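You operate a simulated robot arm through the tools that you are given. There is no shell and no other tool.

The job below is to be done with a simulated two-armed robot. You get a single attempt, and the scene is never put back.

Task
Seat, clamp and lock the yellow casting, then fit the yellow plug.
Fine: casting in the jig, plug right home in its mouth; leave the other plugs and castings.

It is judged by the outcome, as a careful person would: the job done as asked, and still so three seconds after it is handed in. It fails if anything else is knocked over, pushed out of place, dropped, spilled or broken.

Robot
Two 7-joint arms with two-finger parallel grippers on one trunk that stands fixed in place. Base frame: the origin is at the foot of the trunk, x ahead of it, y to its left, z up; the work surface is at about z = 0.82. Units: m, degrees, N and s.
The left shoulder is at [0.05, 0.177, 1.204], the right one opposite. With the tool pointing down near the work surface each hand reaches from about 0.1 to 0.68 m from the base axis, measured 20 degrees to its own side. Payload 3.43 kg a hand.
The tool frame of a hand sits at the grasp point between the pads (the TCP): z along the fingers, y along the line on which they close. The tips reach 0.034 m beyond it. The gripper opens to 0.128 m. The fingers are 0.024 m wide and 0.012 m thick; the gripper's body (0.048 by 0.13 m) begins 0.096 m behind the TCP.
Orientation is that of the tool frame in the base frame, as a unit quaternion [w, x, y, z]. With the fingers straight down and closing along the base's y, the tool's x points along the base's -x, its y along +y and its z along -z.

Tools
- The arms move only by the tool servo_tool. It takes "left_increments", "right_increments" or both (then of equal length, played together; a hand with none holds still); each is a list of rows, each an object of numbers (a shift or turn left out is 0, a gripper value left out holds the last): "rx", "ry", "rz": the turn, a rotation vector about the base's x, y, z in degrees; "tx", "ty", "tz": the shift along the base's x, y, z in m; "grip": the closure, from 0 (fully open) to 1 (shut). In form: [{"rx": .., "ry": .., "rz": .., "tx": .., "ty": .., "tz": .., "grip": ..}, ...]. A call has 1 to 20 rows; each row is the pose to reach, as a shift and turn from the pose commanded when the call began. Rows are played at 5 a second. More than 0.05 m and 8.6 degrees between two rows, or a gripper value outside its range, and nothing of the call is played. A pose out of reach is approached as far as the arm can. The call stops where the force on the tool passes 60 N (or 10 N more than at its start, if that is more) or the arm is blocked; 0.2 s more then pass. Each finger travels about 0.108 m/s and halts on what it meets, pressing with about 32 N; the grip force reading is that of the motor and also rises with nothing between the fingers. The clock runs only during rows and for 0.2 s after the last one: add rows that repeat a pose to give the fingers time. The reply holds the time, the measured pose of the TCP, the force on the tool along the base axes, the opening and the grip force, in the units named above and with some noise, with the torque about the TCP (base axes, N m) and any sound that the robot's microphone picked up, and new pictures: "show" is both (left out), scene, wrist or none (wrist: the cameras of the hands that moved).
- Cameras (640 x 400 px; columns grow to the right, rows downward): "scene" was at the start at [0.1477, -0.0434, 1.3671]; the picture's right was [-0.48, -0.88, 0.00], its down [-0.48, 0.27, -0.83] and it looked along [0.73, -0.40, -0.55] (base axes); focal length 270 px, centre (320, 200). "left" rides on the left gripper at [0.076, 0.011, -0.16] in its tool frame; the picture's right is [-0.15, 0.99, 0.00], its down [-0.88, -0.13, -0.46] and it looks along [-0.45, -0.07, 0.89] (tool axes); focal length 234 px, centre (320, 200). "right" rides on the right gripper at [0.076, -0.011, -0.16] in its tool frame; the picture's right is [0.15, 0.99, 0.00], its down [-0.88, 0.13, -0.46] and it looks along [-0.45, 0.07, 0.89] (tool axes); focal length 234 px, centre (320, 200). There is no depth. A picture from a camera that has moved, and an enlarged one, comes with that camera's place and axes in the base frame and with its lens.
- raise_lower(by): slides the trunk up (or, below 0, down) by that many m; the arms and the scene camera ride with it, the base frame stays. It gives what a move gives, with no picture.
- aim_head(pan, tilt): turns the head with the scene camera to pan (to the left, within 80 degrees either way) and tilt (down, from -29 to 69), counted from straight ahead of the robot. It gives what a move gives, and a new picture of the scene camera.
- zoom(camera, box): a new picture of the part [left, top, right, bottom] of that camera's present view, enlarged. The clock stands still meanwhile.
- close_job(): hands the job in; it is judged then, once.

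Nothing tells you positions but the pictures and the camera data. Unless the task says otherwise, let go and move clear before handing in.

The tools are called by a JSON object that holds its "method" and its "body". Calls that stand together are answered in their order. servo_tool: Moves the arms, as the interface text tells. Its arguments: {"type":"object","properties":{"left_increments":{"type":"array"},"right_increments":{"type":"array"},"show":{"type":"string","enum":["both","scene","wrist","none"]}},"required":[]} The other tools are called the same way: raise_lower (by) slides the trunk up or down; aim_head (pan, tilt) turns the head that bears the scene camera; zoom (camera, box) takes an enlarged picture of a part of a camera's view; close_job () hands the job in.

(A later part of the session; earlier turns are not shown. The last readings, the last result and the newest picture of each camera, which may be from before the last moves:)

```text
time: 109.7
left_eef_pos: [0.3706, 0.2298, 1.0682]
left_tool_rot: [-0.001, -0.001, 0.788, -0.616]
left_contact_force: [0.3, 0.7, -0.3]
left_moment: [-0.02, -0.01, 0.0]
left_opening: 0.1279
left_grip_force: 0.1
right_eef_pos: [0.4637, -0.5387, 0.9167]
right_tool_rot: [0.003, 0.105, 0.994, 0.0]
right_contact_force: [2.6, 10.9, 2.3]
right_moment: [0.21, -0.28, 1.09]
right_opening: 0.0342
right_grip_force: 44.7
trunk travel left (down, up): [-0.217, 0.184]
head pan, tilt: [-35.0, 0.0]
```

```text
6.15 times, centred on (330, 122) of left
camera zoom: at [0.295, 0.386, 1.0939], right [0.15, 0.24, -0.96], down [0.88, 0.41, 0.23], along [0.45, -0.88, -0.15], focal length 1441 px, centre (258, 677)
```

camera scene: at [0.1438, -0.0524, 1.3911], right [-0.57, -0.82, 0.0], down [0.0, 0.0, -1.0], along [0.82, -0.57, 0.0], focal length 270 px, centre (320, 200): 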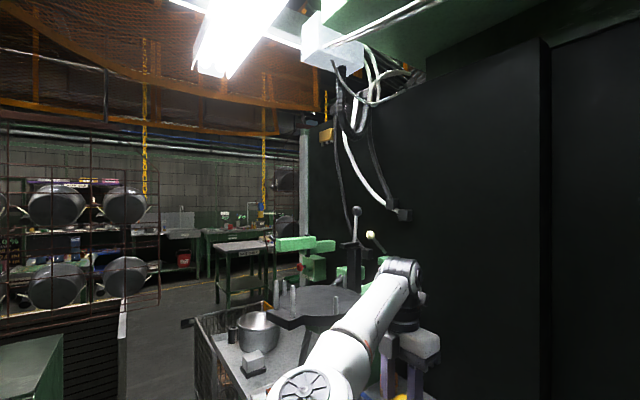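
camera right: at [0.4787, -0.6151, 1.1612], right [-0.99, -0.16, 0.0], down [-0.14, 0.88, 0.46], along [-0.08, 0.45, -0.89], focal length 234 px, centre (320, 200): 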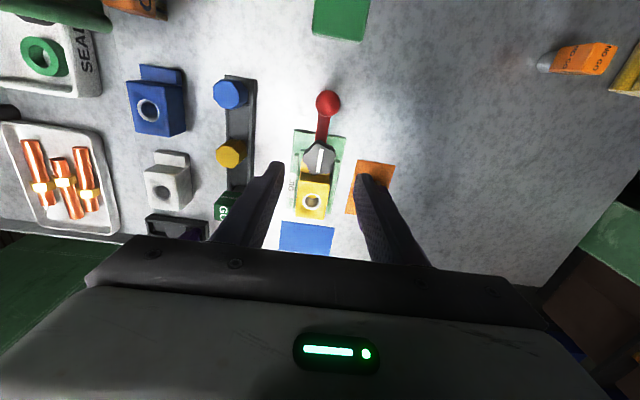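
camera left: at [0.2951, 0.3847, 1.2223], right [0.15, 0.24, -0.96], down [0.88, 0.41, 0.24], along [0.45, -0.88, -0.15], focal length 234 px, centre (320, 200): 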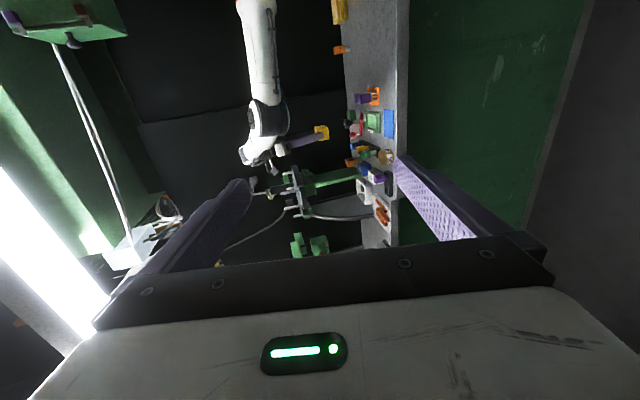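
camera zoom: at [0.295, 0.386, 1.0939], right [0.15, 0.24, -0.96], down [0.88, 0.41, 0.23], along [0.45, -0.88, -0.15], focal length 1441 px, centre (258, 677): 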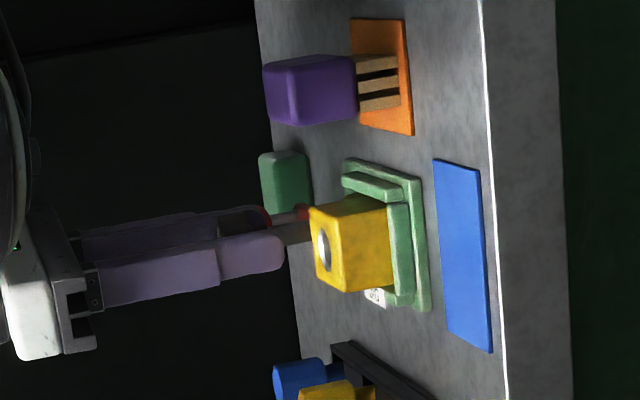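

Now there's a clear torque of 1.1 N·m against the turn. I'll add a few more degrees to confirm it's a hard stop.

{"method": "servo_tool", "body": {"right_increments": [{"rz": -3}, {"rz": -6}, {"rz": -6}], "show": "none"}}

{"method": "zoom", "body": {"camera": "right", "box": [260, 110, 390, 240]}}

```text
time: 110.5
left_eef_pos: [0.3699, 0.2295, 1.068]
left_tool_rot: [-0.001, 0.0, 0.788, -0.616]
left_contact_force: [-0.2, -0.3, -0.5]
left_moment: [-0.02, -0.01, -0.03]
left_opening: 0.1279
left_grip_force: 0.0
right_eef_pos: [0.4616, -0.5375, 0.916]
right_tool_rot: [0.002, 0.158, 0.987, 0.0]
right_contact_force: [1.1, 14.0, 6.7]
right_moment: [0.14, -0.2, 0.98]
right_opening: 0.0349
right_grip_force: 44.6
trunk travel left (down, up): [-0.217, 0.184]
head pan, tilt: [-35.0, 0.0]
```

```text
3.08 times, centred on (325, 175) of right
camera zoom: at [0.3862, -0.5237, 1.076], right [0.17, 0.99, 0.0], down [0.88, -0.15, 0.46], along [0.45, -0.08, -0.89], focal length 720 px, centre (305, 277)
```

zoom: 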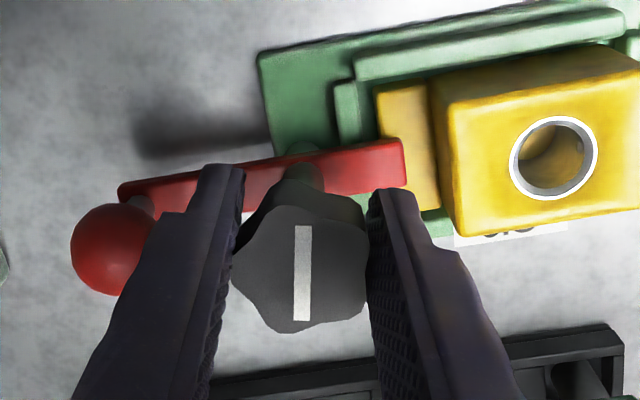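

The fingers now slip around the knob while it stays put: hard stop, about 90–95° turned. It's locked. I'll release and rise.

{"method": "servo_tool", "body": {"right_increments": [{"rz": 4, "grip": 0.75}, {"rz": 4, "grip": 0.6}, {"rz": 4, "grip": 0.55}, {"rz": 4, "grip": 0.55}], "show": "none"}}

{"method": "servo_tool", "body": {"right_increments": [{"tz": 0.02}, {"tz": 0.05}, {"tz": 0.09, "tx": -0.01}, {"tz": 0.12, "tx": -0.02}, {"tz": 0.12, "tx": -0.03}, {"tz": 0.12, "tx": -0.03}], "show": "wrist"}}

{"method": "zoom", "body": {"camera": "right", "box": [260, 130, 400, 240]}}

{"method": "zoom", "body": {"camera": "left", "box": [290, 90, 370, 155]}}

```text
time: 111.5
left_eef_pos: [0.3699, 0.2279, 1.0684]
left_tool_rot: [0.0, 0.0, 0.788, -0.616]
left_contact_force: [-0.3, -0.2, 0.4]
left_moment: [-0.01, -0.01, -0.01]
left_opening: 0.1279
left_grip_force: 0.0
right_eef_pos: [0.4608, -0.5394, 0.9136]
right_tool_rot: [0.0, 0.124, 0.992, 0.0]
right_contact_force: [-7.0, 4.0, -3.1]
right_moment: [0.27, 0.18, -0.25]
right_opening: 0.0564
right_grip_force: 0.1
trunk travel left (down, up): [-0.217, 0.184]
head pan, tilt: [-35.0, 0.0]
```

```text
time: 112.9
left_eef_pos: [0.3721, 0.2275, 1.069]
left_tool_rot: [-0.001, 0.0, 0.788, -0.615]
left_contact_force: [-0.5, -0.3, -0.2]
left_moment: [-0.02, -0.02, -0.01]
left_opening: 0.1282
left_grip_force: 0.2
right_eef_pos: [0.4325, -0.5401, 1.0361]
right_tool_rot: [0.002, 0.124, 0.992, 0.001]
right_contact_force: [-1.4, 0.7, 1.0]
right_moment: [-0.01, 0.04, 0.01]
right_opening: 0.0576
right_grip_force: 0.0
trunk travel left (down, up): [-0.217, 0.184]
head pan, tilt: [-35.0, 0.0]
camera right: at [0.3566, -0.5316, 1.1957], right [0.1, 0.99, 0.0], down [0.88, -0.09, 0.46], along [0.46, -0.04, -0.89], focal length 234 px, centre (320, 200)
```

right: 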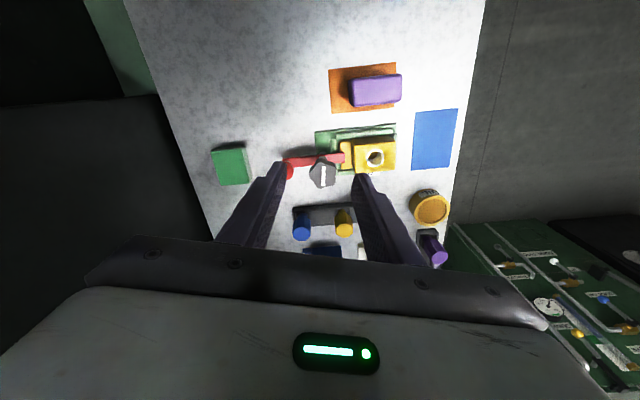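

```text
3.64 times, centred on (330, 185) of right
camera zoom: at [0.3566, -0.5316, 1.1957], right [0.1, 0.99, 0.0], down [0.88, -0.09, 0.46], along [0.46, -0.04, -0.89], focal length 852 px, centre (284, 254)
```

zoom: 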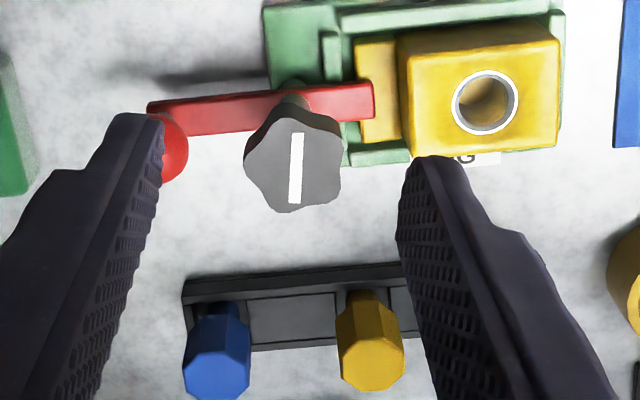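

```text
6.15 times, centred on (330, 122) of left
camera zoom: at [0.295, 0.3849, 1.0943], right [0.15, 0.24, -0.96], down [0.88, 0.41, 0.24], along [0.45, -0.88, -0.15], focal length 1441 px, centre (258, 677)
```

zoom: 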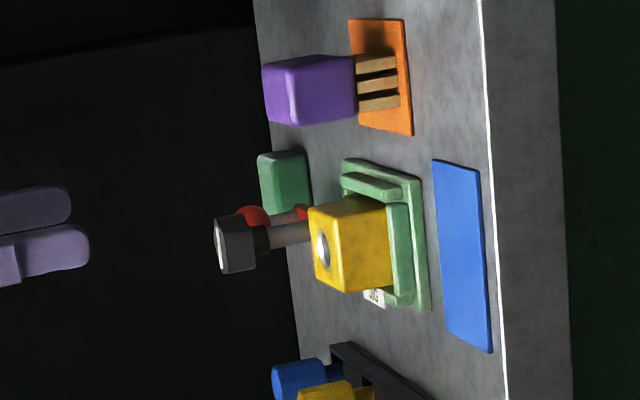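

Clamp bar is on the step and the knob is locked with its line turned. Now the yellow plug in the rack. The overhanging disc is near there, so I'll tilt the hand to keep the wrist back. First a close look at the plug.

{"method": "zoom", "body": {"camera": "left", "box": [320, 125, 370, 165]}}

{"method": "zoom", "body": {"camera": "right", "box": [285, 190, 365, 250]}}

```text
10.00 times, centred on (345, 145) of left
camera zoom: at [0.295, 0.3849, 1.0943], right [0.15, 0.24, -0.96], down [0.88, 0.41, 0.24], along [0.45, -0.88, -0.15], focal length 2342 px, centre (70, 750)
```

zoom: 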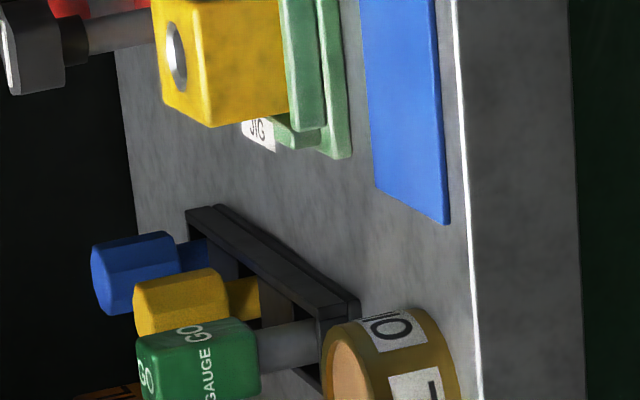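

```text
6.67 times, centred on (325, 220) of right
camera zoom: at [0.3566, -0.5316, 1.1957], right [0.1, 0.99, 0.0], down [0.88, -0.09, 0.46], along [0.46, -0.04, -0.89], focal length 1561 px, centre (287, 67)
```

zoom: 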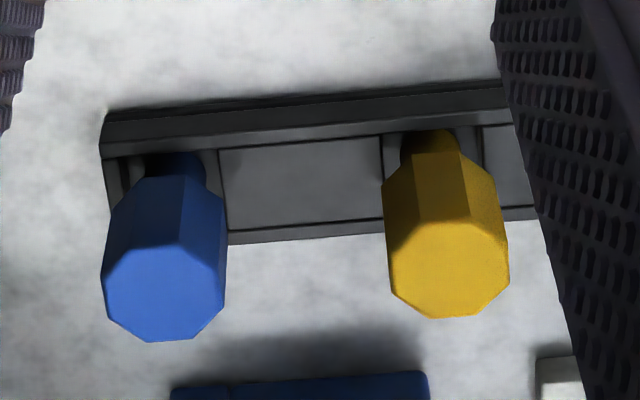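

The yellow plug stands at about (0.570, -0.516): octagonal head z≈0.855–0.891, about 29 mm across, with a thin shaft below. The casting hole is at (0.465, -0.464), top at 0.874. I'll set yaw 0 and tilt the hand 20° about the closing axis so the wrist stays back from the disc.

{"method": "servo_tool", "body": {"right_increments": [{"rz": 7, "grip": 0.6}, {"rz": 14.2, "grip": 0.62}, {"rz": 14.2, "grip": 0.65}], "show": "none"}}

{"method": "servo_tool", "body": {"right_increments": [{"ry": -7}, {"ry": -14}, {"ry": -20}, {"ry": -20, "tz": -0.02}, {"ry": -20, "tz": -0.02}], "show": "wrist"}}

{"method": "zoom", "body": {"camera": "right", "box": [250, 130, 390, 240]}}

```text
time: 113.7
left_eef_pos: [0.3703, 0.2281, 1.069]
left_tool_rot: [0.0, 0.0, 0.788, -0.615]
left_contact_force: [0.3, -0.3, -0.1]
left_moment: [-0.02, 0.01, 0.0]
left_opening: 0.1281
left_grip_force: 0.0
right_eef_pos: [0.4331, -0.5396, 1.0362]
right_tool_rot: [0.001, -0.001, 1.0, 0.001]
right_contact_force: [-0.7, 0.0, -0.1]
right_moment: [0.0, -0.01, 0.01]
right_opening: 0.0448
right_grip_force: 0.0
trunk travel left (down, up): [-0.217, 0.184]
head pan, tilt: [-35.0, 0.0]
```

```text
time: 114.9
left_eef_pos: [0.37, 0.2278, 1.0686]
left_tool_rot: [-0.001, 0.0, 0.788, -0.616]
left_contact_force: [-0.5, 0.2, -1.2]
left_moment: [-0.04, 0.02, 0.0]
left_opening: 0.1281
left_grip_force: 0.2
right_eef_pos: [0.4329, -0.5384, 1.0148]
right_tool_rot: [0.176, 0.0, 0.984, 0.001]
right_contact_force: [-1.6, -0.1, -0.1]
right_moment: [-0.01, -0.01, 0.0]
right_opening: 0.0449
right_grip_force: 0.0
trunk travel left (down, up): [-0.217, 0.184]
head pan, tilt: [-35.0, 0.0]
camera right: at [0.307, -0.5498, 1.1385], right [-0.14, 0.99, -0.05], down [0.67, 0.13, 0.73], along [0.73, 0.07, -0.68], focal length 234 px, centre (320, 200)
```

right: 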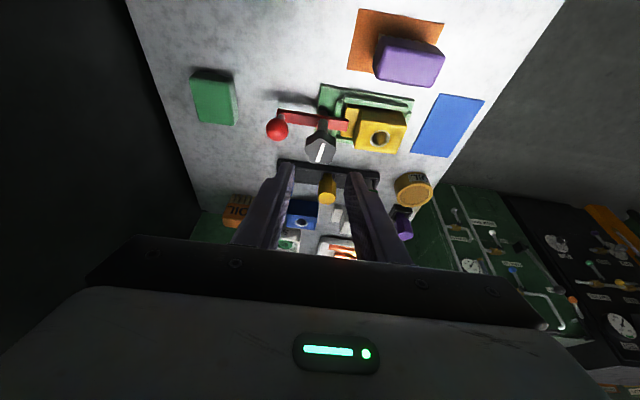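

```text
3.64 times, centred on (320, 185) of right
camera zoom: at [0.307, -0.5498, 1.1385], right [-0.14, 0.99, -0.05], down [0.67, 0.13, 0.73], along [0.73, 0.07, -0.68], focal length 852 px, centre (320, 254)
```

zoom: 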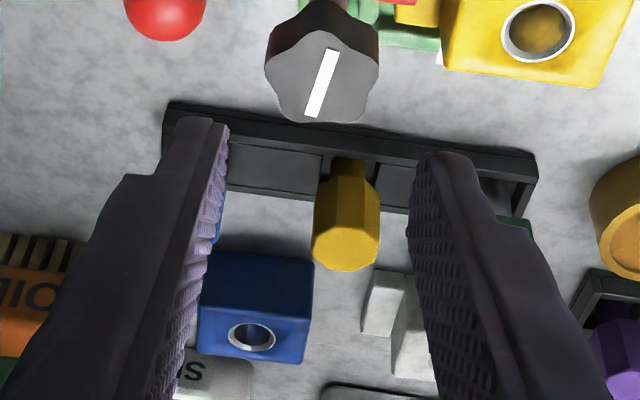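

The plug axis is confirmed at (0.570, -0.515). I'll move to just above it, staying below the disc height.

{"method": "servo_tool", "body": {"right_increments": [{"tz": -0.02}, {"tx": 0.035, "ty": 0.008, "tz": -0.045}, {"tx": 0.07, "ty": 0.016, "tz": -0.047}, {"tx": 0.105, "ty": 0.0234, "tz": -0.047}, {"tx": 0.1287, "ty": 0.0234, "tz": -0.047}, {"tx": 0.1287, "ty": 0.0234, "tz": -0.047}], "show": "wrist"}}

{"method": "zoom", "body": {"camera": "right", "box": [250, 130, 390, 240]}}

{"method": "zoom", "body": {"camera": "left", "box": [200, 60, 420, 230]}}

```text
time: 116.3
left_eef_pos: [0.3701, 0.2268, 1.0679]
left_tool_rot: [-0.001, 0.0, 0.788, -0.615]
left_contact_force: [-0.4, -0.6, -0.9]
left_moment: [-0.02, 0.0, 0.0]
left_opening: 0.128
left_grip_force: 0.1
right_eef_pos: [0.5622, -0.5163, 0.9691]
right_tool_rot: [0.175, 0.0, 0.985, 0.001]
right_contact_force: [-0.3, 1.0, 0.1]
right_moment: [0.0, 0.01, 0.02]
right_opening: 0.0447
right_grip_force: 0.0
trunk travel left (down, up): [-0.217, 0.184]
head pan, tilt: [-35.0, 0.0]
camera right: at [0.4368, -0.5265, 1.0922], right [-0.14, 0.99, -0.05], down [0.67, 0.13, 0.73], along [0.73, 0.07, -0.68], focal length 234 px, centre (320, 200)
```

right: 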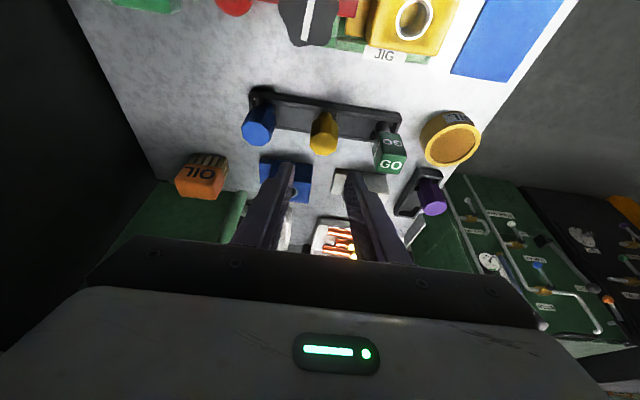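

```text
3.64 times, centred on (320, 185) of right
camera zoom: at [0.4368, -0.5265, 1.0922], right [-0.14, 0.99, -0.05], down [0.67, 0.13, 0.73], along [0.73, 0.07, -0.68], focal length 852 px, centre (320, 254)
```

zoom: 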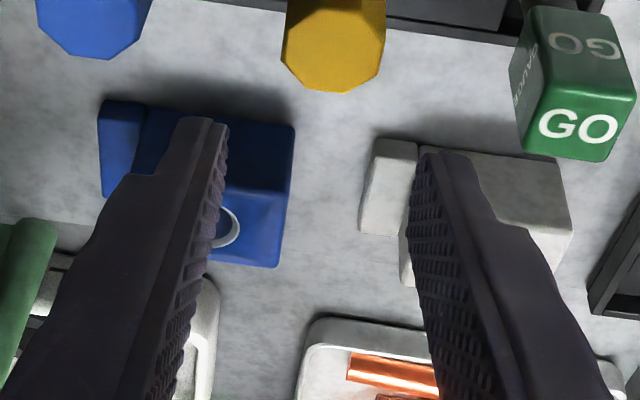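

```text
2.35 times, centred on (310, 145) of left
camera zoom: at [0.295, 0.3849, 1.0943], right [0.15, 0.24, -0.96], down [0.88, 0.41, 0.24], along [0.45, -0.88, -0.15], focal length 551 px, centre (344, 329)
```

zoom: 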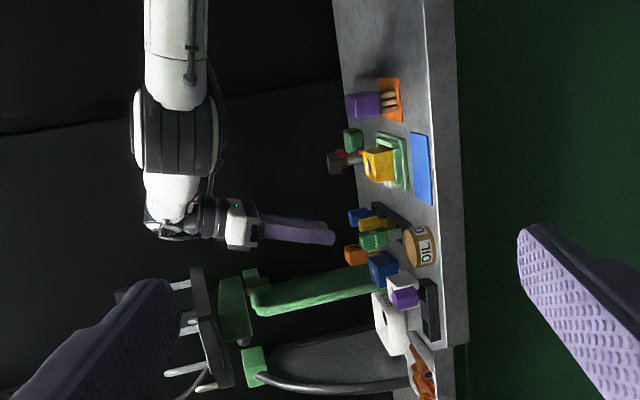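

The hand is clear of the disc and lined up. I'll descend to straddle the plug head.

{"method": "servo_tool", "body": {"right_increments": [{"tz": -0.025, "ty": 0.0015, "tx": 0.0005}, {"tz": -0.05, "ty": 0.0015, "tx": 0.0005}, {"tz": -0.065, "ty": 0.0015, "tx": 0.0005}, {"tz": -0.073, "ty": 0.0015, "tx": 0.0005}, {"tz": -0.073, "ty": 0.0015, "tx": 0.0005}], "show": "wrist"}}

{"method": "zoom", "body": {"camera": "right", "box": [250, 130, 390, 240]}}

{"method": "zoom", "body": {"camera": "left", "box": [310, 110, 370, 160]}}

```text
time: 117.5
left_eef_pos: [0.3714, 0.2282, 1.0673]
left_tool_rot: [-0.001, -0.001, 0.788, -0.615]
left_contact_force: [-0.1, 0.7, -0.5]
left_moment: [0.01, -0.03, 0.01]
left_opening: 0.1279
left_grip_force: 0.1
right_eef_pos: [0.5621, -0.5155, 0.8947]
right_tool_rot: [0.176, 0.0, 0.984, 0.001]
right_contact_force: [0.6, 0.0, -0.6]
right_moment: [-0.01, -0.03, 0.0]
right_opening: 0.0445
right_grip_force: 0.1
trunk travel left (down, up): [-0.217, 0.184]
head pan, tilt: [-35.0, 0.0]
camera right: at [0.437, -0.5254, 1.019], right [-0.14, 0.99, -0.05], down [0.67, 0.13, 0.73], along [0.73, 0.07, -0.68], focal length 234 px, centre (320, 200)
```

right: 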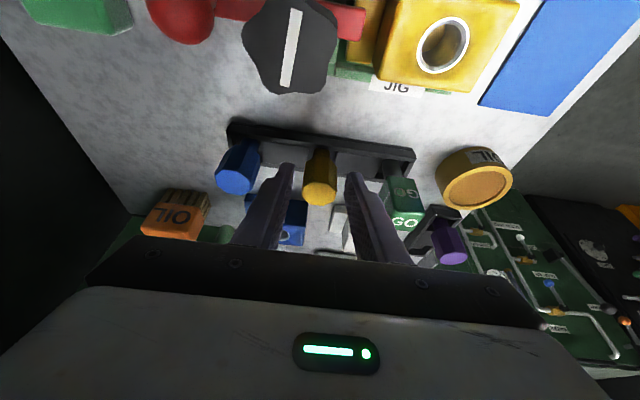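

```text
3.64 times, centred on (320, 185) of right
camera zoom: at [0.437, -0.5254, 1.019], right [-0.14, 0.99, -0.05], down [0.67, 0.13, 0.73], along [0.73, 0.07, -0.68], focal length 852 px, centre (320, 254)
```

zoom: 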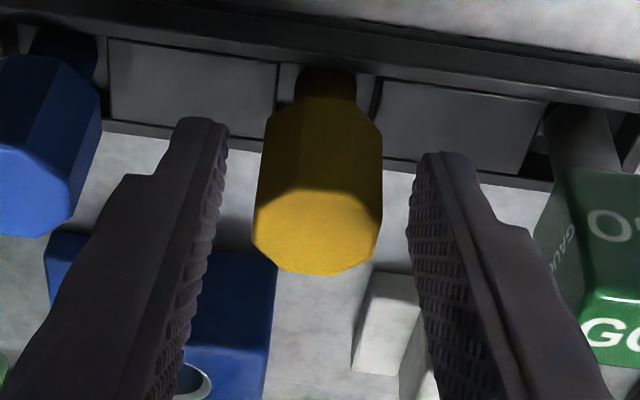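

```text
8.00 times, centred on (340, 135) of left
camera zoom: at [0.295, 0.3849, 1.0943], right [0.15, 0.24, -0.96], down [0.88, 0.41, 0.24], along [0.45, -0.88, -0.15], focal length 1873 px, centre (160, 720)
```

zoom: 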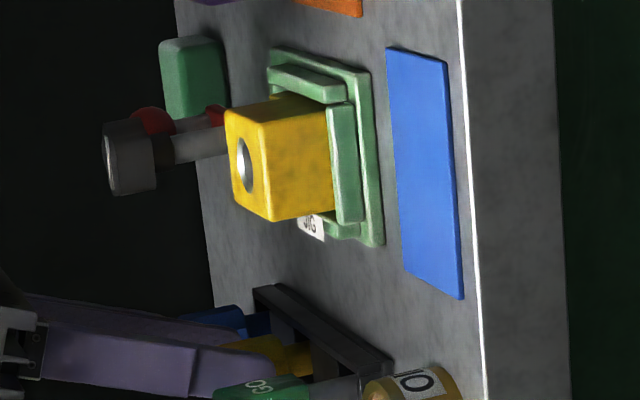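

The fingers straddle the yellow head evenly. I'll close on it.

{"method": "servo_tool", "body": {"right_increments": [{"ty": 0.001, "grip": 0.72}, {"ty": 0.001, "grip": 0.78}, {"ty": 0.001, "grip": 0.85}, {"ty": 0.001, "grip": 0.95}, {"ty": 0.001, "grip": 0.95}], "show": "none"}}

{"method": "zoom", "body": {"camera": "right", "box": [250, 130, 390, 240]}}

```text
time: 118.7
left_eef_pos: [0.3712, 0.2279, 1.0687]
left_tool_rot: [-0.001, 0.0, 0.788, -0.616]
left_contact_force: [-0.8, 0.6, -0.1]
left_moment: [0.0, -0.01, 0.02]
left_opening: 0.1282
left_grip_force: 0.0
right_eef_pos: [0.5623, -0.5151, 0.896]
right_tool_rot: [0.175, 0.001, 0.985, 0.0]
right_contact_force: [0.8, 0.3, 0.5]
right_moment: [0.03, 0.0, 0.01]
right_opening: 0.0274
right_grip_force: 31.9
trunk travel left (down, up): [-0.217, 0.184]
head pan, tilt: [-35.0, 0.0]
```

```text
3.64 times, centred on (320, 185) of right
camera zoom: at [0.4364, -0.5244, 1.0192], right [-0.14, 0.99, -0.05], down [0.67, 0.13, 0.73], along [0.73, 0.07, -0.68], focal length 852 px, centre (320, 254)
```

zoom: 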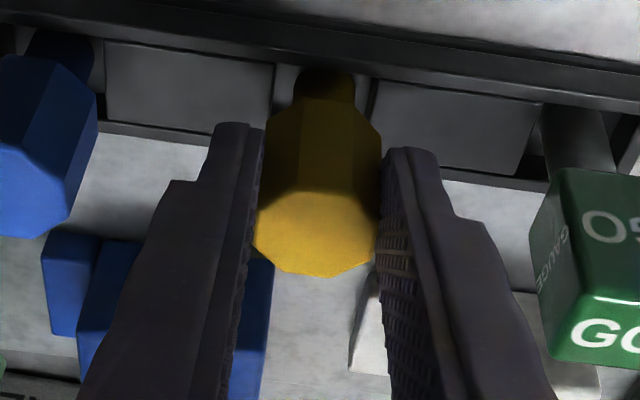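

Gripped at 27.4 mm. I'll lift it straight out of the rack.

{"method": "servo_tool", "body": {"right_increments": [{"tz": 0.01}, {"tz": 0.02}, {"tz": 0.035}, {"tz": 0.055}, {"tz": 0.073}, {"tz": 0.073}], "show": "wrist"}}

{"method": "zoom", "body": {"camera": "left", "box": [300, 100, 380, 165]}}

{"method": "zoom", "body": {"camera": "right", "box": [250, 130, 390, 240]}}

```text
time: 120.1
left_eef_pos: [0.3717, 0.2284, 1.0688]
left_tool_rot: [0.0, 0.0, 0.788, -0.616]
left_contact_force: [-0.3, -0.2, 0.4]
left_moment: [0.0, 0.0, 0.02]
left_opening: 0.128
left_grip_force: 0.0
right_eef_pos: [0.5619, -0.5129, 0.9691]
right_tool_rot: [0.176, -0.001, 0.984, 0.001]
right_contact_force: [0.2, -0.6, -0.8]
right_moment: [0.0, 0.01, 0.03]
right_opening: 0.0274
right_grip_force: 32.5
trunk travel left (down, up): [-0.217, 0.184]
head pan, tilt: [-35.0, 0.0]
camera right: at [0.4365, -0.5238, 1.0931], right [-0.14, 0.99, -0.05], down [0.67, 0.13, 0.73], along [0.73, 0.07, -0.68], focal length 234 px, centre (320, 200)
```

right: 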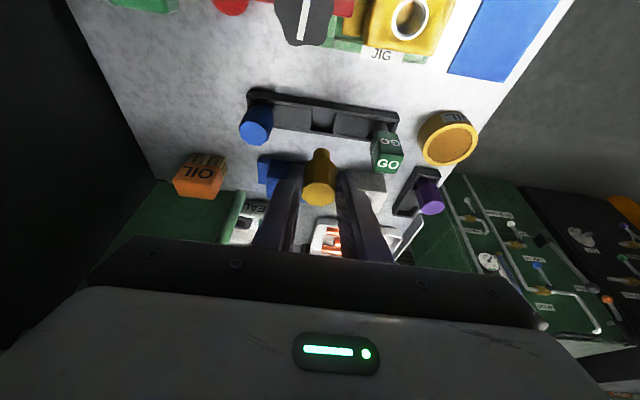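

```text
6.15 times, centred on (340, 132) of left
camera zoom: at [0.295, 0.3848, 1.0943], right [0.14, 0.24, -0.96], down [0.88, 0.41, 0.24], along [0.45, -0.88, -0.15], focal length 1441 px, centre (197, 615)
```

zoom: 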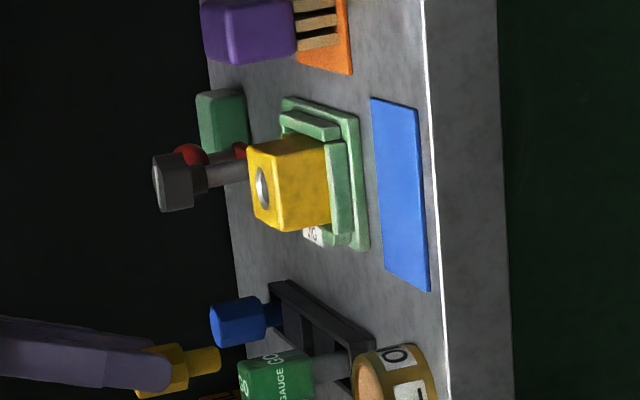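

```text
3.64 times, centred on (320, 185) of right
camera zoom: at [0.4365, -0.5238, 1.0931], right [-0.14, 0.99, -0.05], down [0.67, 0.13, 0.73], along [0.73, 0.07, -0.68], focal length 852 px, centre (320, 254)
```

zoom: 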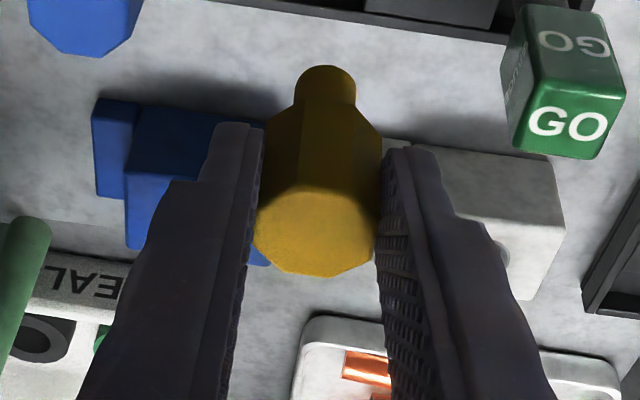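

The plug is out and vertical. I'll carry it over the casting's mouth.

{"method": "servo_tool", "body": {"right_increments": [{"tx": -0.02, "ty": 0.012}, {"tx": -0.045, "ty": 0.024}, {"tx": -0.07, "ty": 0.036}, {"tx": -0.09, "ty": 0.045}, {"tx": -0.106, "ty": 0.049}, {"tx": -0.106, "ty": 0.049}], "show": "wrist"}}

{"method": "zoom", "body": {"camera": "right", "box": [260, 110, 380, 220]}}

{"method": "zoom", "body": {"camera": "left", "box": [300, 95, 370, 150]}}

```text
time: 121.5
left_eef_pos: [0.3717, 0.2281, 1.0677]
left_tool_rot: [-0.001, -0.001, 0.788, -0.615]
left_contact_force: [-0.1, 1.0, -0.6]
left_moment: [0.02, -0.02, -0.02]
left_opening: 0.1279
left_grip_force: 0.0
right_eef_pos: [0.4547, -0.4653, 0.9681]
right_tool_rot: [0.175, 0.0, 0.985, 0.0]
right_contact_force: [-0.6, 0.0, -0.1]
right_moment: [0.0, 0.03, 0.0]
right_opening: 0.0276
right_grip_force: 31.8
trunk travel left (down, up): [-0.217, 0.184]
head pan, tilt: [-35.0, 0.0]
camera right: at [0.3294, -0.4753, 1.0919], right [-0.14, 0.99, -0.05], down [0.67, 0.13, 0.73], along [0.73, 0.07, -0.68], focal length 234 px, centre (320, 200)
```

right: 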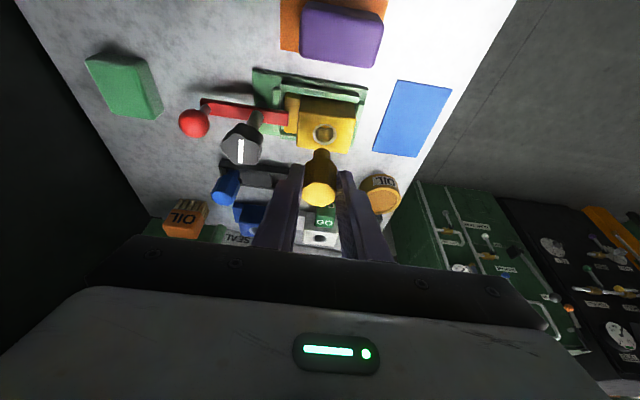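

```text
3.64 times, centred on (320, 165) of right
camera zoom: at [0.3294, -0.4753, 1.0919], right [-0.14, 0.99, -0.05], down [0.67, 0.13, 0.73], along [0.73, 0.07, -0.68], focal length 852 px, centre (320, 327)
```

zoom: 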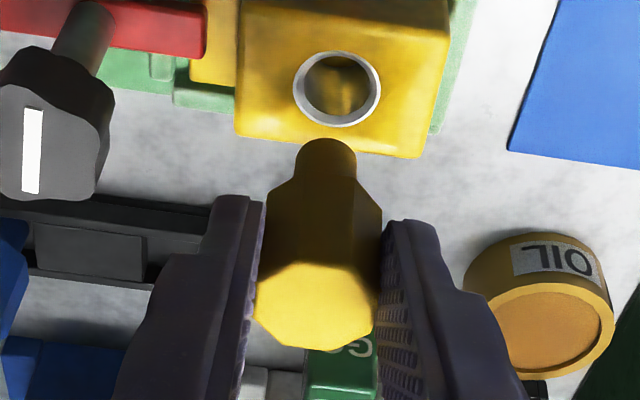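

```text
7.27 times, centred on (335, 122) of left
camera zoom: at [0.295, 0.3849, 1.0943], right [0.15, 0.24, -0.96], down [0.88, 0.41, 0.24], along [0.45, -0.88, -0.15], focal length 1703 px, centre (211, 764)
```

zoom: 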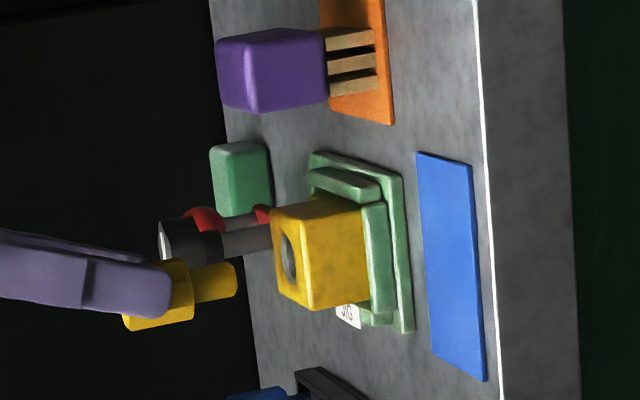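

Plug and hole are within a couple of millimetres. I'll lower to just above the mouth and re-check.

{"method": "servo_tool", "body": {"right_increments": [{"tx": -0.0005, "ty": 0.0007, "tz": -0.01}, {"tx": -0.0005, "ty": 0.0007, "tz": -0.018}, {"tx": -0.0005, "ty": 0.0007, "tz": -0.025}, {"tx": -0.0005, "ty": 0.0007, "tz": -0.025}], "show": "none"}}

{"method": "zoom", "body": {"camera": "right", "box": [280, 130, 370, 220]}}

{"method": "zoom", "body": {"camera": "left", "box": [310, 100, 360, 145]}}

```text
time: 122.5
left_eef_pos: [0.3715, 0.228, 1.0692]
left_tool_rot: [-0.001, -0.001, 0.788, -0.616]
left_contact_force: [-0.5, -0.5, 0.3]
left_moment: [-0.02, 0.02, 0.03]
left_opening: 0.1279
left_grip_force: 0.0
right_eef_pos: [0.4556, -0.464, 0.9415]
right_tool_rot: [0.175, 0.0, 0.985, 0.0]
right_contact_force: [-0.3, -0.2, -0.1]
right_moment: [-0.01, 0.03, -0.02]
right_opening: 0.0276
right_grip_force: 32.0
trunk travel left (down, up): [-0.217, 0.184]
head pan, tilt: [-35.0, 0.0]
```

```text
4.44 times, centred on (325, 175) of right
camera zoom: at [0.329, -0.4745, 1.0663], right [-0.14, 0.99, -0.05], down [0.67, 0.13, 0.73], along [0.73, 0.07, -0.68], focal length 1041 px, centre (298, 311)
```

zoom: 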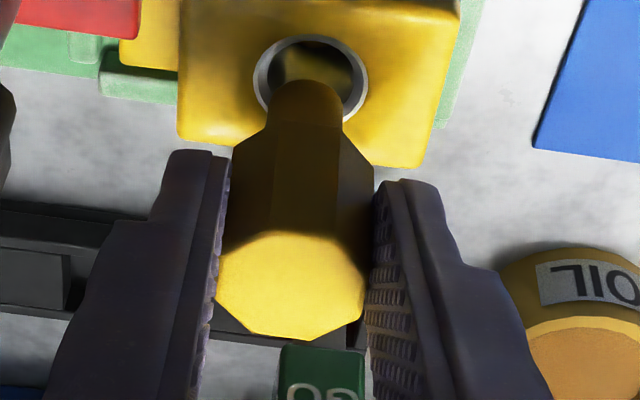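

```text
8.89 times, centred on (335, 122) of left
camera zoom: at [0.295, 0.3849, 1.0943], right [0.15, 0.24, -0.96], down [0.88, 0.41, 0.24], along [0.45, -0.88, -0.15], focal length 2082 px, centre (187, 889)
```

zoom: 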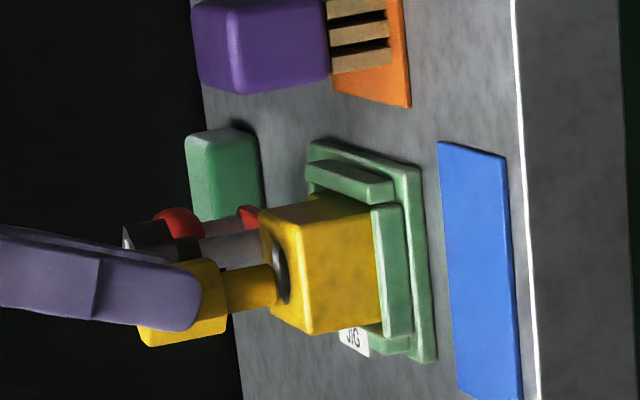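

The shaft end is about 5–7 mm too far in +x relative to the mouth. I'll correct that and check again.

{"method": "servo_tool", "body": {"right_increments": [{"tx": -0.003}, {"tx": -0.006}, {"tx": -0.006}], "show": "none"}}

{"method": "zoom", "body": {"camera": "right", "box": [280, 130, 370, 220]}}

{"method": "zoom", "body": {"camera": "left", "box": [320, 110, 350, 135]}}

```text
time: 123.3
left_eef_pos: [0.3719, 0.2279, 1.0683]
left_tool_rot: [-0.001, -0.001, 0.788, -0.615]
left_contact_force: [0.4, -0.1, 0.0]
left_moment: [0.01, -0.01, -0.01]
left_opening: 0.1281
left_grip_force: 0.0
right_eef_pos: [0.449, -0.4639, 0.9433]
right_tool_rot: [0.176, -0.001, 0.984, 0.002]
right_contact_force: [0.3, 0.3, 0.0]
right_moment: [0.0, -0.01, -0.01]
right_opening: 0.0277
right_grip_force: 32.0
trunk travel left (down, up): [-0.217, 0.184]
head pan, tilt: [-35.0, 0.0]
```

```text
4.44 times, centred on (325, 175) of right
camera zoom: at [0.3231, -0.4754, 1.0667], right [-0.14, 0.99, -0.05], down [0.67, 0.13, 0.73], along [0.73, 0.07, -0.68], focal length 1041 px, centre (298, 311)
```

zoom: 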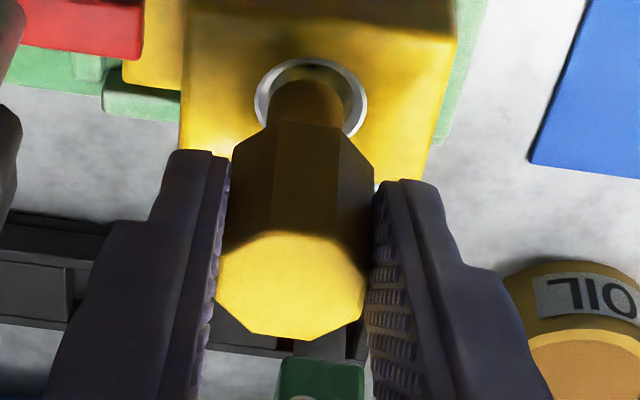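

```text
16.00 times, centred on (335, 122) of left
camera zoom: at [0.295, 0.3848, 1.0943], right [0.14, 0.24, -0.96], down [0.88, 0.41, 0.24], along [0.45, -0.88, -0.15], focal length 3747 px, centre (80, 1440)
```

zoom: 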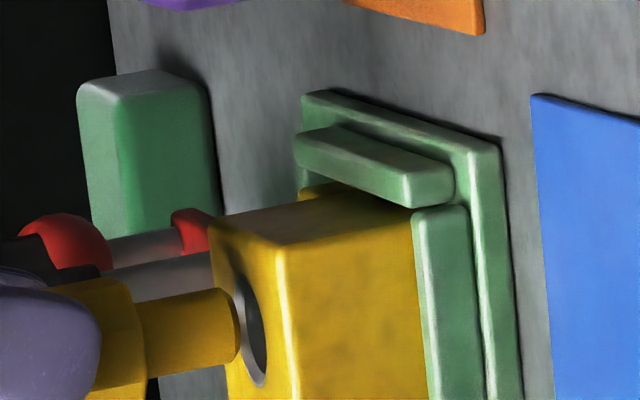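

Very close now. I'll apply a 2 mm / 1 mm correction and start inserting slowly with force checks.

{"method": "servo_tool", "body": {"right_increments": [{"tx": 0.002, "ty": 0.0012}, {"tx": 0.002, "ty": 0.0012, "tz": -0.004}, {"tx": 0.002, "ty": 0.0012, "tz": -0.008}, {"tx": 0.002, "ty": 0.0012, "tz": -0.012}, {"tx": 0.002, "ty": 0.0012, "tz": -0.012}], "show": "none"}}

{"method": "zoom", "body": {"camera": "right", "box": [280, 130, 370, 220]}}

{"method": "zoom", "body": {"camera": "left", "box": [320, 110, 350, 135]}}

```text
time: 124.5
left_eef_pos: [0.37, 0.2281, 1.0684]
left_tool_rot: [-0.001, -0.001, 0.787, -0.616]
left_contact_force: [-0.3, -0.3, -0.6]
left_moment: [0.01, 0.04, 0.02]
left_opening: 0.1281
left_grip_force: 0.0
right_eef_pos: [0.4506, -0.4624, 0.9295]
right_tool_rot: [0.176, -0.001, 0.984, 0.001]
right_contact_force: [0.1, 0.5, 0.9]
right_moment: [0.01, -0.01, 0.02]
right_opening: 0.0278
right_grip_force: 31.8
trunk travel left (down, up): [-0.217, 0.184]
head pan, tilt: [-35.0, 0.0]
```

```text
4.44 times, centred on (325, 175) of right
camera zoom: at [0.3253, -0.4737, 1.0538], right [-0.14, 0.99, -0.05], down [0.67, 0.13, 0.73], along [0.73, 0.07, -0.68], focal length 1041 px, centre (298, 311)
```

zoom: 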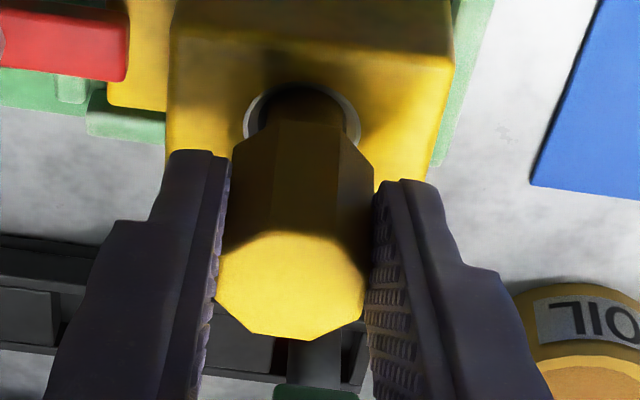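

```text
16.00 times, centred on (335, 122) of left
camera zoom: at [0.295, 0.3848, 1.0943], right [0.15, 0.24, -0.96], down [0.88, 0.41, 0.24], along [0.45, -0.88, -0.15], focal length 3747 px, centre (80, 1440)
```

zoom: 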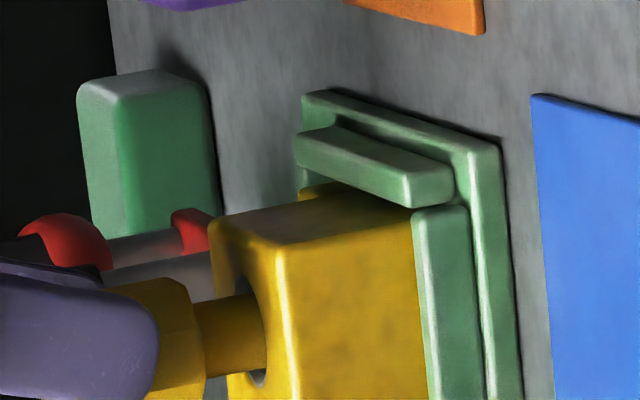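

The shaft has entered the mouth with no side force. I'll continue down slowly.

{"method": "servo_tool", "body": {"right_increments": [{"tz": -0.003}, {"tz": -0.006}, {"tz": -0.009}, {"tz": -0.009}], "show": "none"}}

{"method": "zoom", "body": {"camera": "left", "box": [320, 110, 350, 135]}}

{"method": "zoom", "body": {"camera": "right", "box": [280, 130, 370, 220]}}

```text
time: 125.5
left_eef_pos: [0.3706, 0.2289, 1.0687]
left_tool_rot: [0.0, -0.001, 0.788, -0.616]
left_contact_force: [0.2, -0.1, 0.3]
left_moment: [0.01, 0.0, 0.0]
left_opening: 0.1283
left_grip_force: 0.0
right_eef_pos: [0.4523, -0.4621, 0.9215]
right_tool_rot: [0.175, -0.001, 0.985, 0.001]
right_contact_force: [0.9, -1.1, 0.4]
right_moment: [0.02, 0.0, 0.03]
right_opening: 0.0276
right_grip_force: 31.9
trunk travel left (down, up): [-0.217, 0.184]
head pan, tilt: [-35.0, 0.0]
```

```text
16.00 times, centred on (335, 122) of left
camera zoom: at [0.295, 0.3849, 1.0943], right [0.15, 0.24, -0.96], down [0.88, 0.41, 0.24], along [0.45, -0.88, -0.15], focal length 3747 px, centre (80, 1440)
```

zoom: 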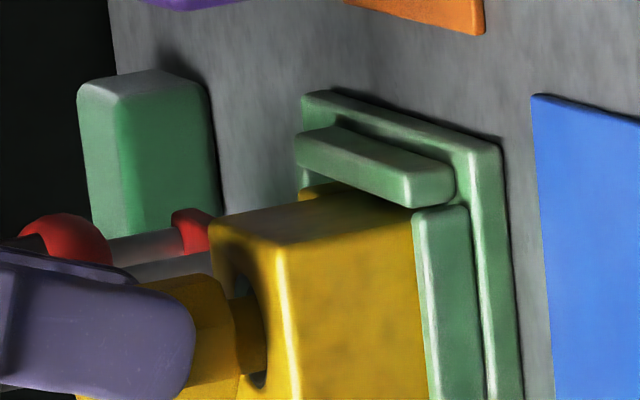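

```text
4.44 times, centred on (325, 175) of right
camera zoom: at [0.3257, -0.4731, 1.0458], right [-0.14, 0.99, -0.05], down [0.67, 0.13, 0.73], along [0.73, 0.07, -0.68], focal length 1041 px, centre (298, 311)
```

zoom: 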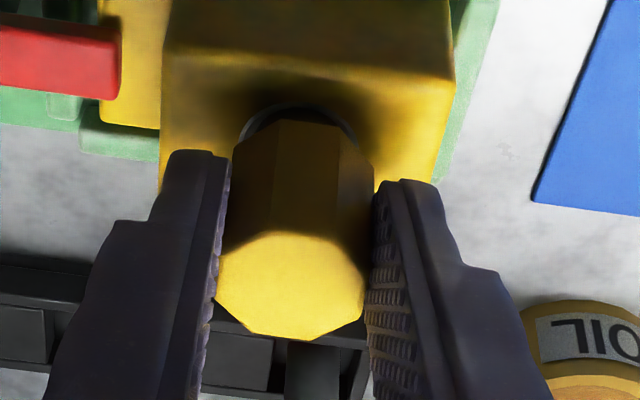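

{"method": "servo_tool", "body": {"right_increments": [{"tz": -0.002}, {"tz": -0.004}, {"tz": -0.006}, {"tz": -0.007}, {"tz": -0.007}], "show": "none"}}

{"method": "zoom", "body": {"camera": "left", "box": [320, 110, 350, 135]}}

{"method": "zoom", "body": {"camera": "right", "box": [280, 130, 370, 220]}}

```text
time: 126.7
left_eef_pos: [0.3731, 0.2279, 1.069]
left_tool_rot: [-0.002, 0.0, 0.788, -0.616]
left_contact_force: [-1.6, -0.9, 0.1]
left_moment: [0.01, 0.01, -0.01]
left_opening: 0.1278
left_grip_force: 0.1
right_eef_pos: [0.4504, -0.4631, 0.9148]
right_tool_rot: [0.176, 0.0, 0.984, 0.002]
right_contact_force: [-1.3, -0.3, 1.3]
right_moment: [-0.03, 0.01, -0.02]
right_opening: 0.0277
right_grip_force: 32.1
trunk travel left (down, up): [-0.217, 0.184]
head pan, tilt: [-35.0, 0.0]
```

```text
16.00 times, centred on (335, 122) of left
camera zoom: at [0.2948, 0.385, 1.0944], right [0.15, 0.24, -0.96], down [0.88, 0.41, 0.24], along [0.45, -0.88, -0.15], focal length 3747 px, centre (80, 1440)
```

zoom: 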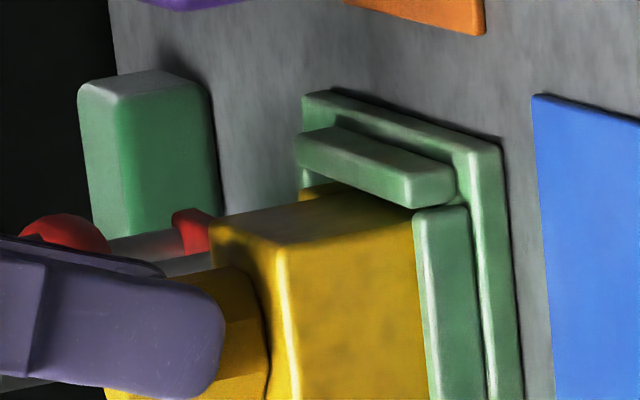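

```text
4.44 times, centred on (325, 175) of right
camera zoom: at [0.3254, -0.473, 1.0391], right [-0.14, 0.99, -0.05], down [0.67, 0.13, 0.73], along [0.73, 0.07, -0.68], focal length 1041 px, centre (298, 311)
```

zoom: 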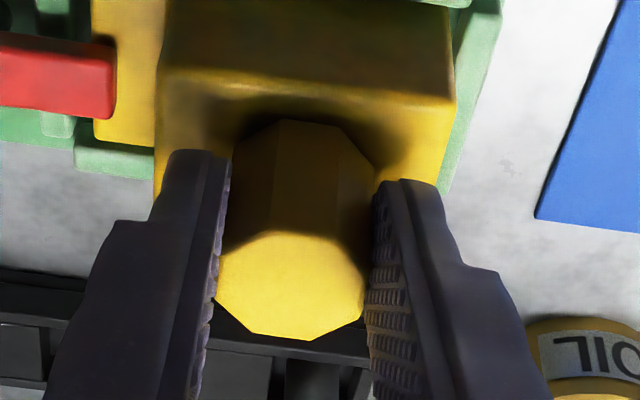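

Nearly home: the head is just above the casting's top. I'll press gently until it bottoms out.

{"method": "servo_tool", "body": {"right_increments": [{"tz": -0.001}, {"tz": -0.002}, {"tz": -0.003}, {"tz": -0.004}, {"tz": -0.004}], "show": "none"}}

{"method": "zoom", "body": {"camera": "left", "box": [320, 110, 350, 135]}}

```text
time: 127.9
left_eef_pos: [0.3697, 0.2282, 1.0689]
left_tool_rot: [0.0, -0.001, 0.787, -0.617]
left_contact_force: [0.0, 0.4, -1.3]
left_moment: [0.0, -0.02, -0.01]
left_opening: 0.128
left_grip_force: 0.0
right_eef_pos: [0.4507, -0.4623, 0.914]
right_tool_rot: [0.179, -0.001, 0.984, -0.002]
right_contact_force: [3.0, 1.2, 26.1]
right_moment: [0.06, -0.27, 0.0]
right_opening: 0.0276
right_grip_force: 32.5
trunk travel left (down, up): [-0.217, 0.184]
head pan, tilt: [-35.0, 0.0]
```

```text
16.00 times, centred on (335, 122) of left
camera zoom: at [0.2936, 0.3866, 1.0943], right [0.15, 0.24, -0.96], down [0.88, 0.41, 0.24], along [0.45, -0.88, -0.15], focal length 3747 px, centre (80, 1440)
```

zoom: 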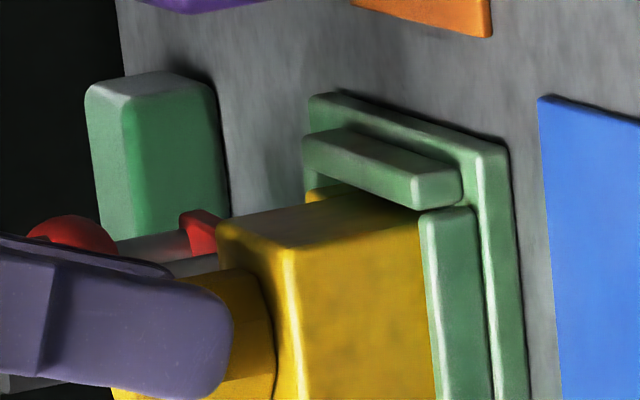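

Force of 26 N at the expected height: the plug is home against the casting. I'll relax, open and withdraw straight up.

{"method": "servo_tool", "body": {"right_increments": [{"tz": 0.003}, {"tz": 0.004}, {"tz": 0.004, "grip": 0.74}, {"tz": 0.004, "grip": 0.68}, {"tz": 0.004, "grip": 0.66}, {"tz": 0.004, "grip": 0.66}], "show": "none"}}

{"method": "servo_tool", "body": {"right_increments": [{"tz": 0.015}, {"tz": 0.04}, {"tz": 0.08, "tx": -0.01}, {"tz": 0.1, "tx": -0.03}, {"tz": 0.11, "tx": -0.06}, {"tz": 0.11, "tx": -0.06}], "show": "wrist"}}

{"method": "zoom", "body": {"camera": "right", "box": [260, 80, 380, 190]}}

{"method": "zoom", "body": {"camera": "left", "box": [315, 100, 360, 140]}}

```text
time: 129.3
left_eef_pos: [0.3719, 0.2281, 1.0679]
left_tool_rot: [0.0, -0.001, 0.788, -0.616]
left_contact_force: [0.5, 0.2, 0.3]
left_moment: [-0.02, 0.03, -0.01]
left_opening: 0.1278
left_grip_force: 0.0
right_eef_pos: [0.451, -0.4628, 0.915]
right_tool_rot: [0.175, 0.0, 0.985, 0.001]
right_contact_force: [-0.2, 0.2, 0.2]
right_moment: [-0.01, 0.02, -0.02]
right_opening: 0.0434
right_grip_force: 0.0
trunk travel left (down, up): [-0.217, 0.184]
head pan, tilt: [-35.0, 0.0]
```

```text
time: 130.7
left_eef_pos: [0.3711, 0.2272, 1.0689]
left_tool_rot: [-0.001, -0.001, 0.788, -0.615]
left_contact_force: [-0.4, 0.5, 0.1]
left_moment: [-0.01, -0.01, -0.02]
left_opening: 0.128
left_grip_force: 0.0
right_eef_pos: [0.3906, -0.4652, 1.0253]
right_tool_rot: [0.175, 0.001, 0.985, 0.0]
right_contact_force: [0.1, 0.1, -0.3]
right_moment: [-0.01, 0.0, 0.02]
right_opening: 0.0436
right_grip_force: 0.1
trunk travel left (down, up): [-0.217, 0.184]
head pan, tilt: [-35.0, 0.0]
camera right: at [0.2647, -0.4764, 1.1494], right [-0.14, 0.99, -0.05], down [0.67, 0.13, 0.73], along [0.73, 0.07, -0.68], focal length 234 px, centre (320, 200)
```

right: 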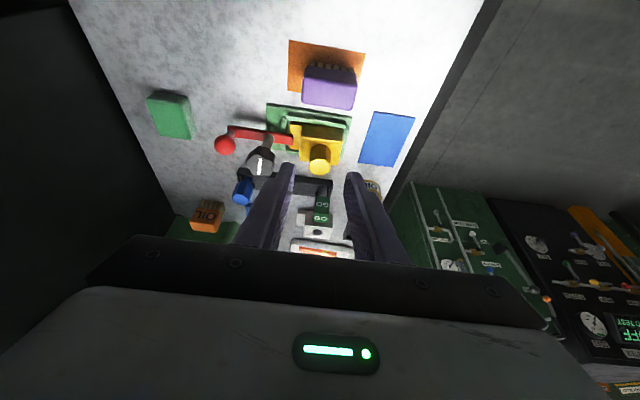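

```text
3.64 times, centred on (320, 135) of right
camera zoom: at [0.2647, -0.4764, 1.1494], right [-0.14, 0.99, -0.05], down [0.67, 0.13, 0.73], along [0.73, 0.07, -0.68], focal length 852 px, centre (320, 436)
```

zoom: 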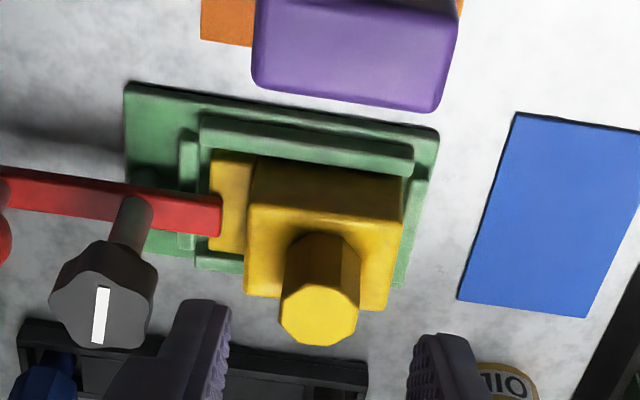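

```text
10.00 times, centred on (338, 120) of left
camera zoom: at [0.2949, 0.3848, 1.0943], right [0.15, 0.24, -0.96], down [0.88, 0.41, 0.24], along [0.45, -0.88, -0.15], focal length 2342 px, centre (145, 1000)
```

zoom: 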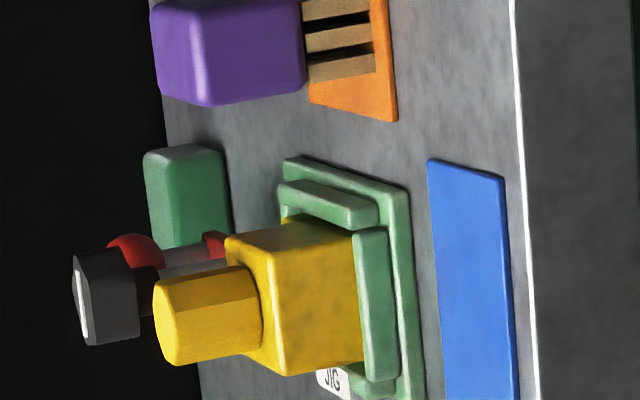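

The plug sits flush on the casting, the clamp bar is on the step, and the knob is at its stop. I'll verify the lock with a very light push on the ball in the opening direction, hand upright.

{"method": "servo_tool", "body": {"right_increments": [{"ry": 7, "grip": 0.8}, {"ry": 14, "grip": 1, "ty": -0.03}, {"ry": 20.2, "grip": 1, "ty": -0.07}, {"ry": 20.2, "grip": 1, "ty": -0.11, "tx": 0.02}, {"ry": 20.2, "grip": 1, "ty": -0.129, "tx": 0.041}, {"ry": 20.2, "grip": 1, "ty": -0.129, "tx": 0.041}], "show": "wrist"}}

{"method": "zoom", "body": {"camera": "right", "box": [260, 110, 400, 240]}}

```text
time: 132.1
left_eef_pos: [0.3714, 0.2277, 1.0678]
left_tool_rot: [-0.001, -0.001, 0.788, -0.616]
left_contact_force: [-0.8, 0.4, 0.8]
left_moment: [-0.01, 0.02, -0.01]
left_opening: 0.1278
left_grip_force: 0.1
right_eef_pos: [0.4318, -0.5931, 1.0233]
right_tool_rot: [0.0, 0.0, 1.0, 0.0]
right_contact_force: [0.1, -0.4, 0.6]
right_moment: [-0.02, -0.01, 0.01]
right_opening: 0.0
right_grip_force: 31.9
trunk travel left (down, up): [-0.217, 0.184]
head pan, tilt: [-35.0, 0.0]
camera right: at [0.3563, -0.6039, 1.1827], right [-0.15, 0.99, 0.0], down [0.88, 0.13, 0.46], along [0.45, 0.07, -0.89], focal length 234 px, centre (320, 200)
```

right: 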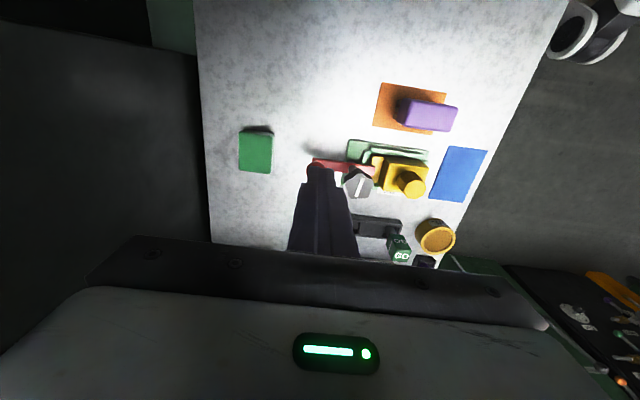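

```text
3.08 times, centred on (330, 175) of right
camera zoom: at [0.3563, -0.6039, 1.1827], right [-0.15, 0.99, 0.0], down [0.88, 0.13, 0.46], along [0.45, 0.07, -0.89], focal length 720 px, centre (289, 277)
```

zoom: 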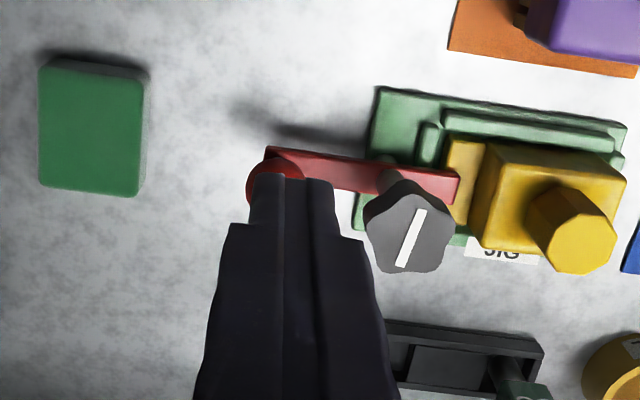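

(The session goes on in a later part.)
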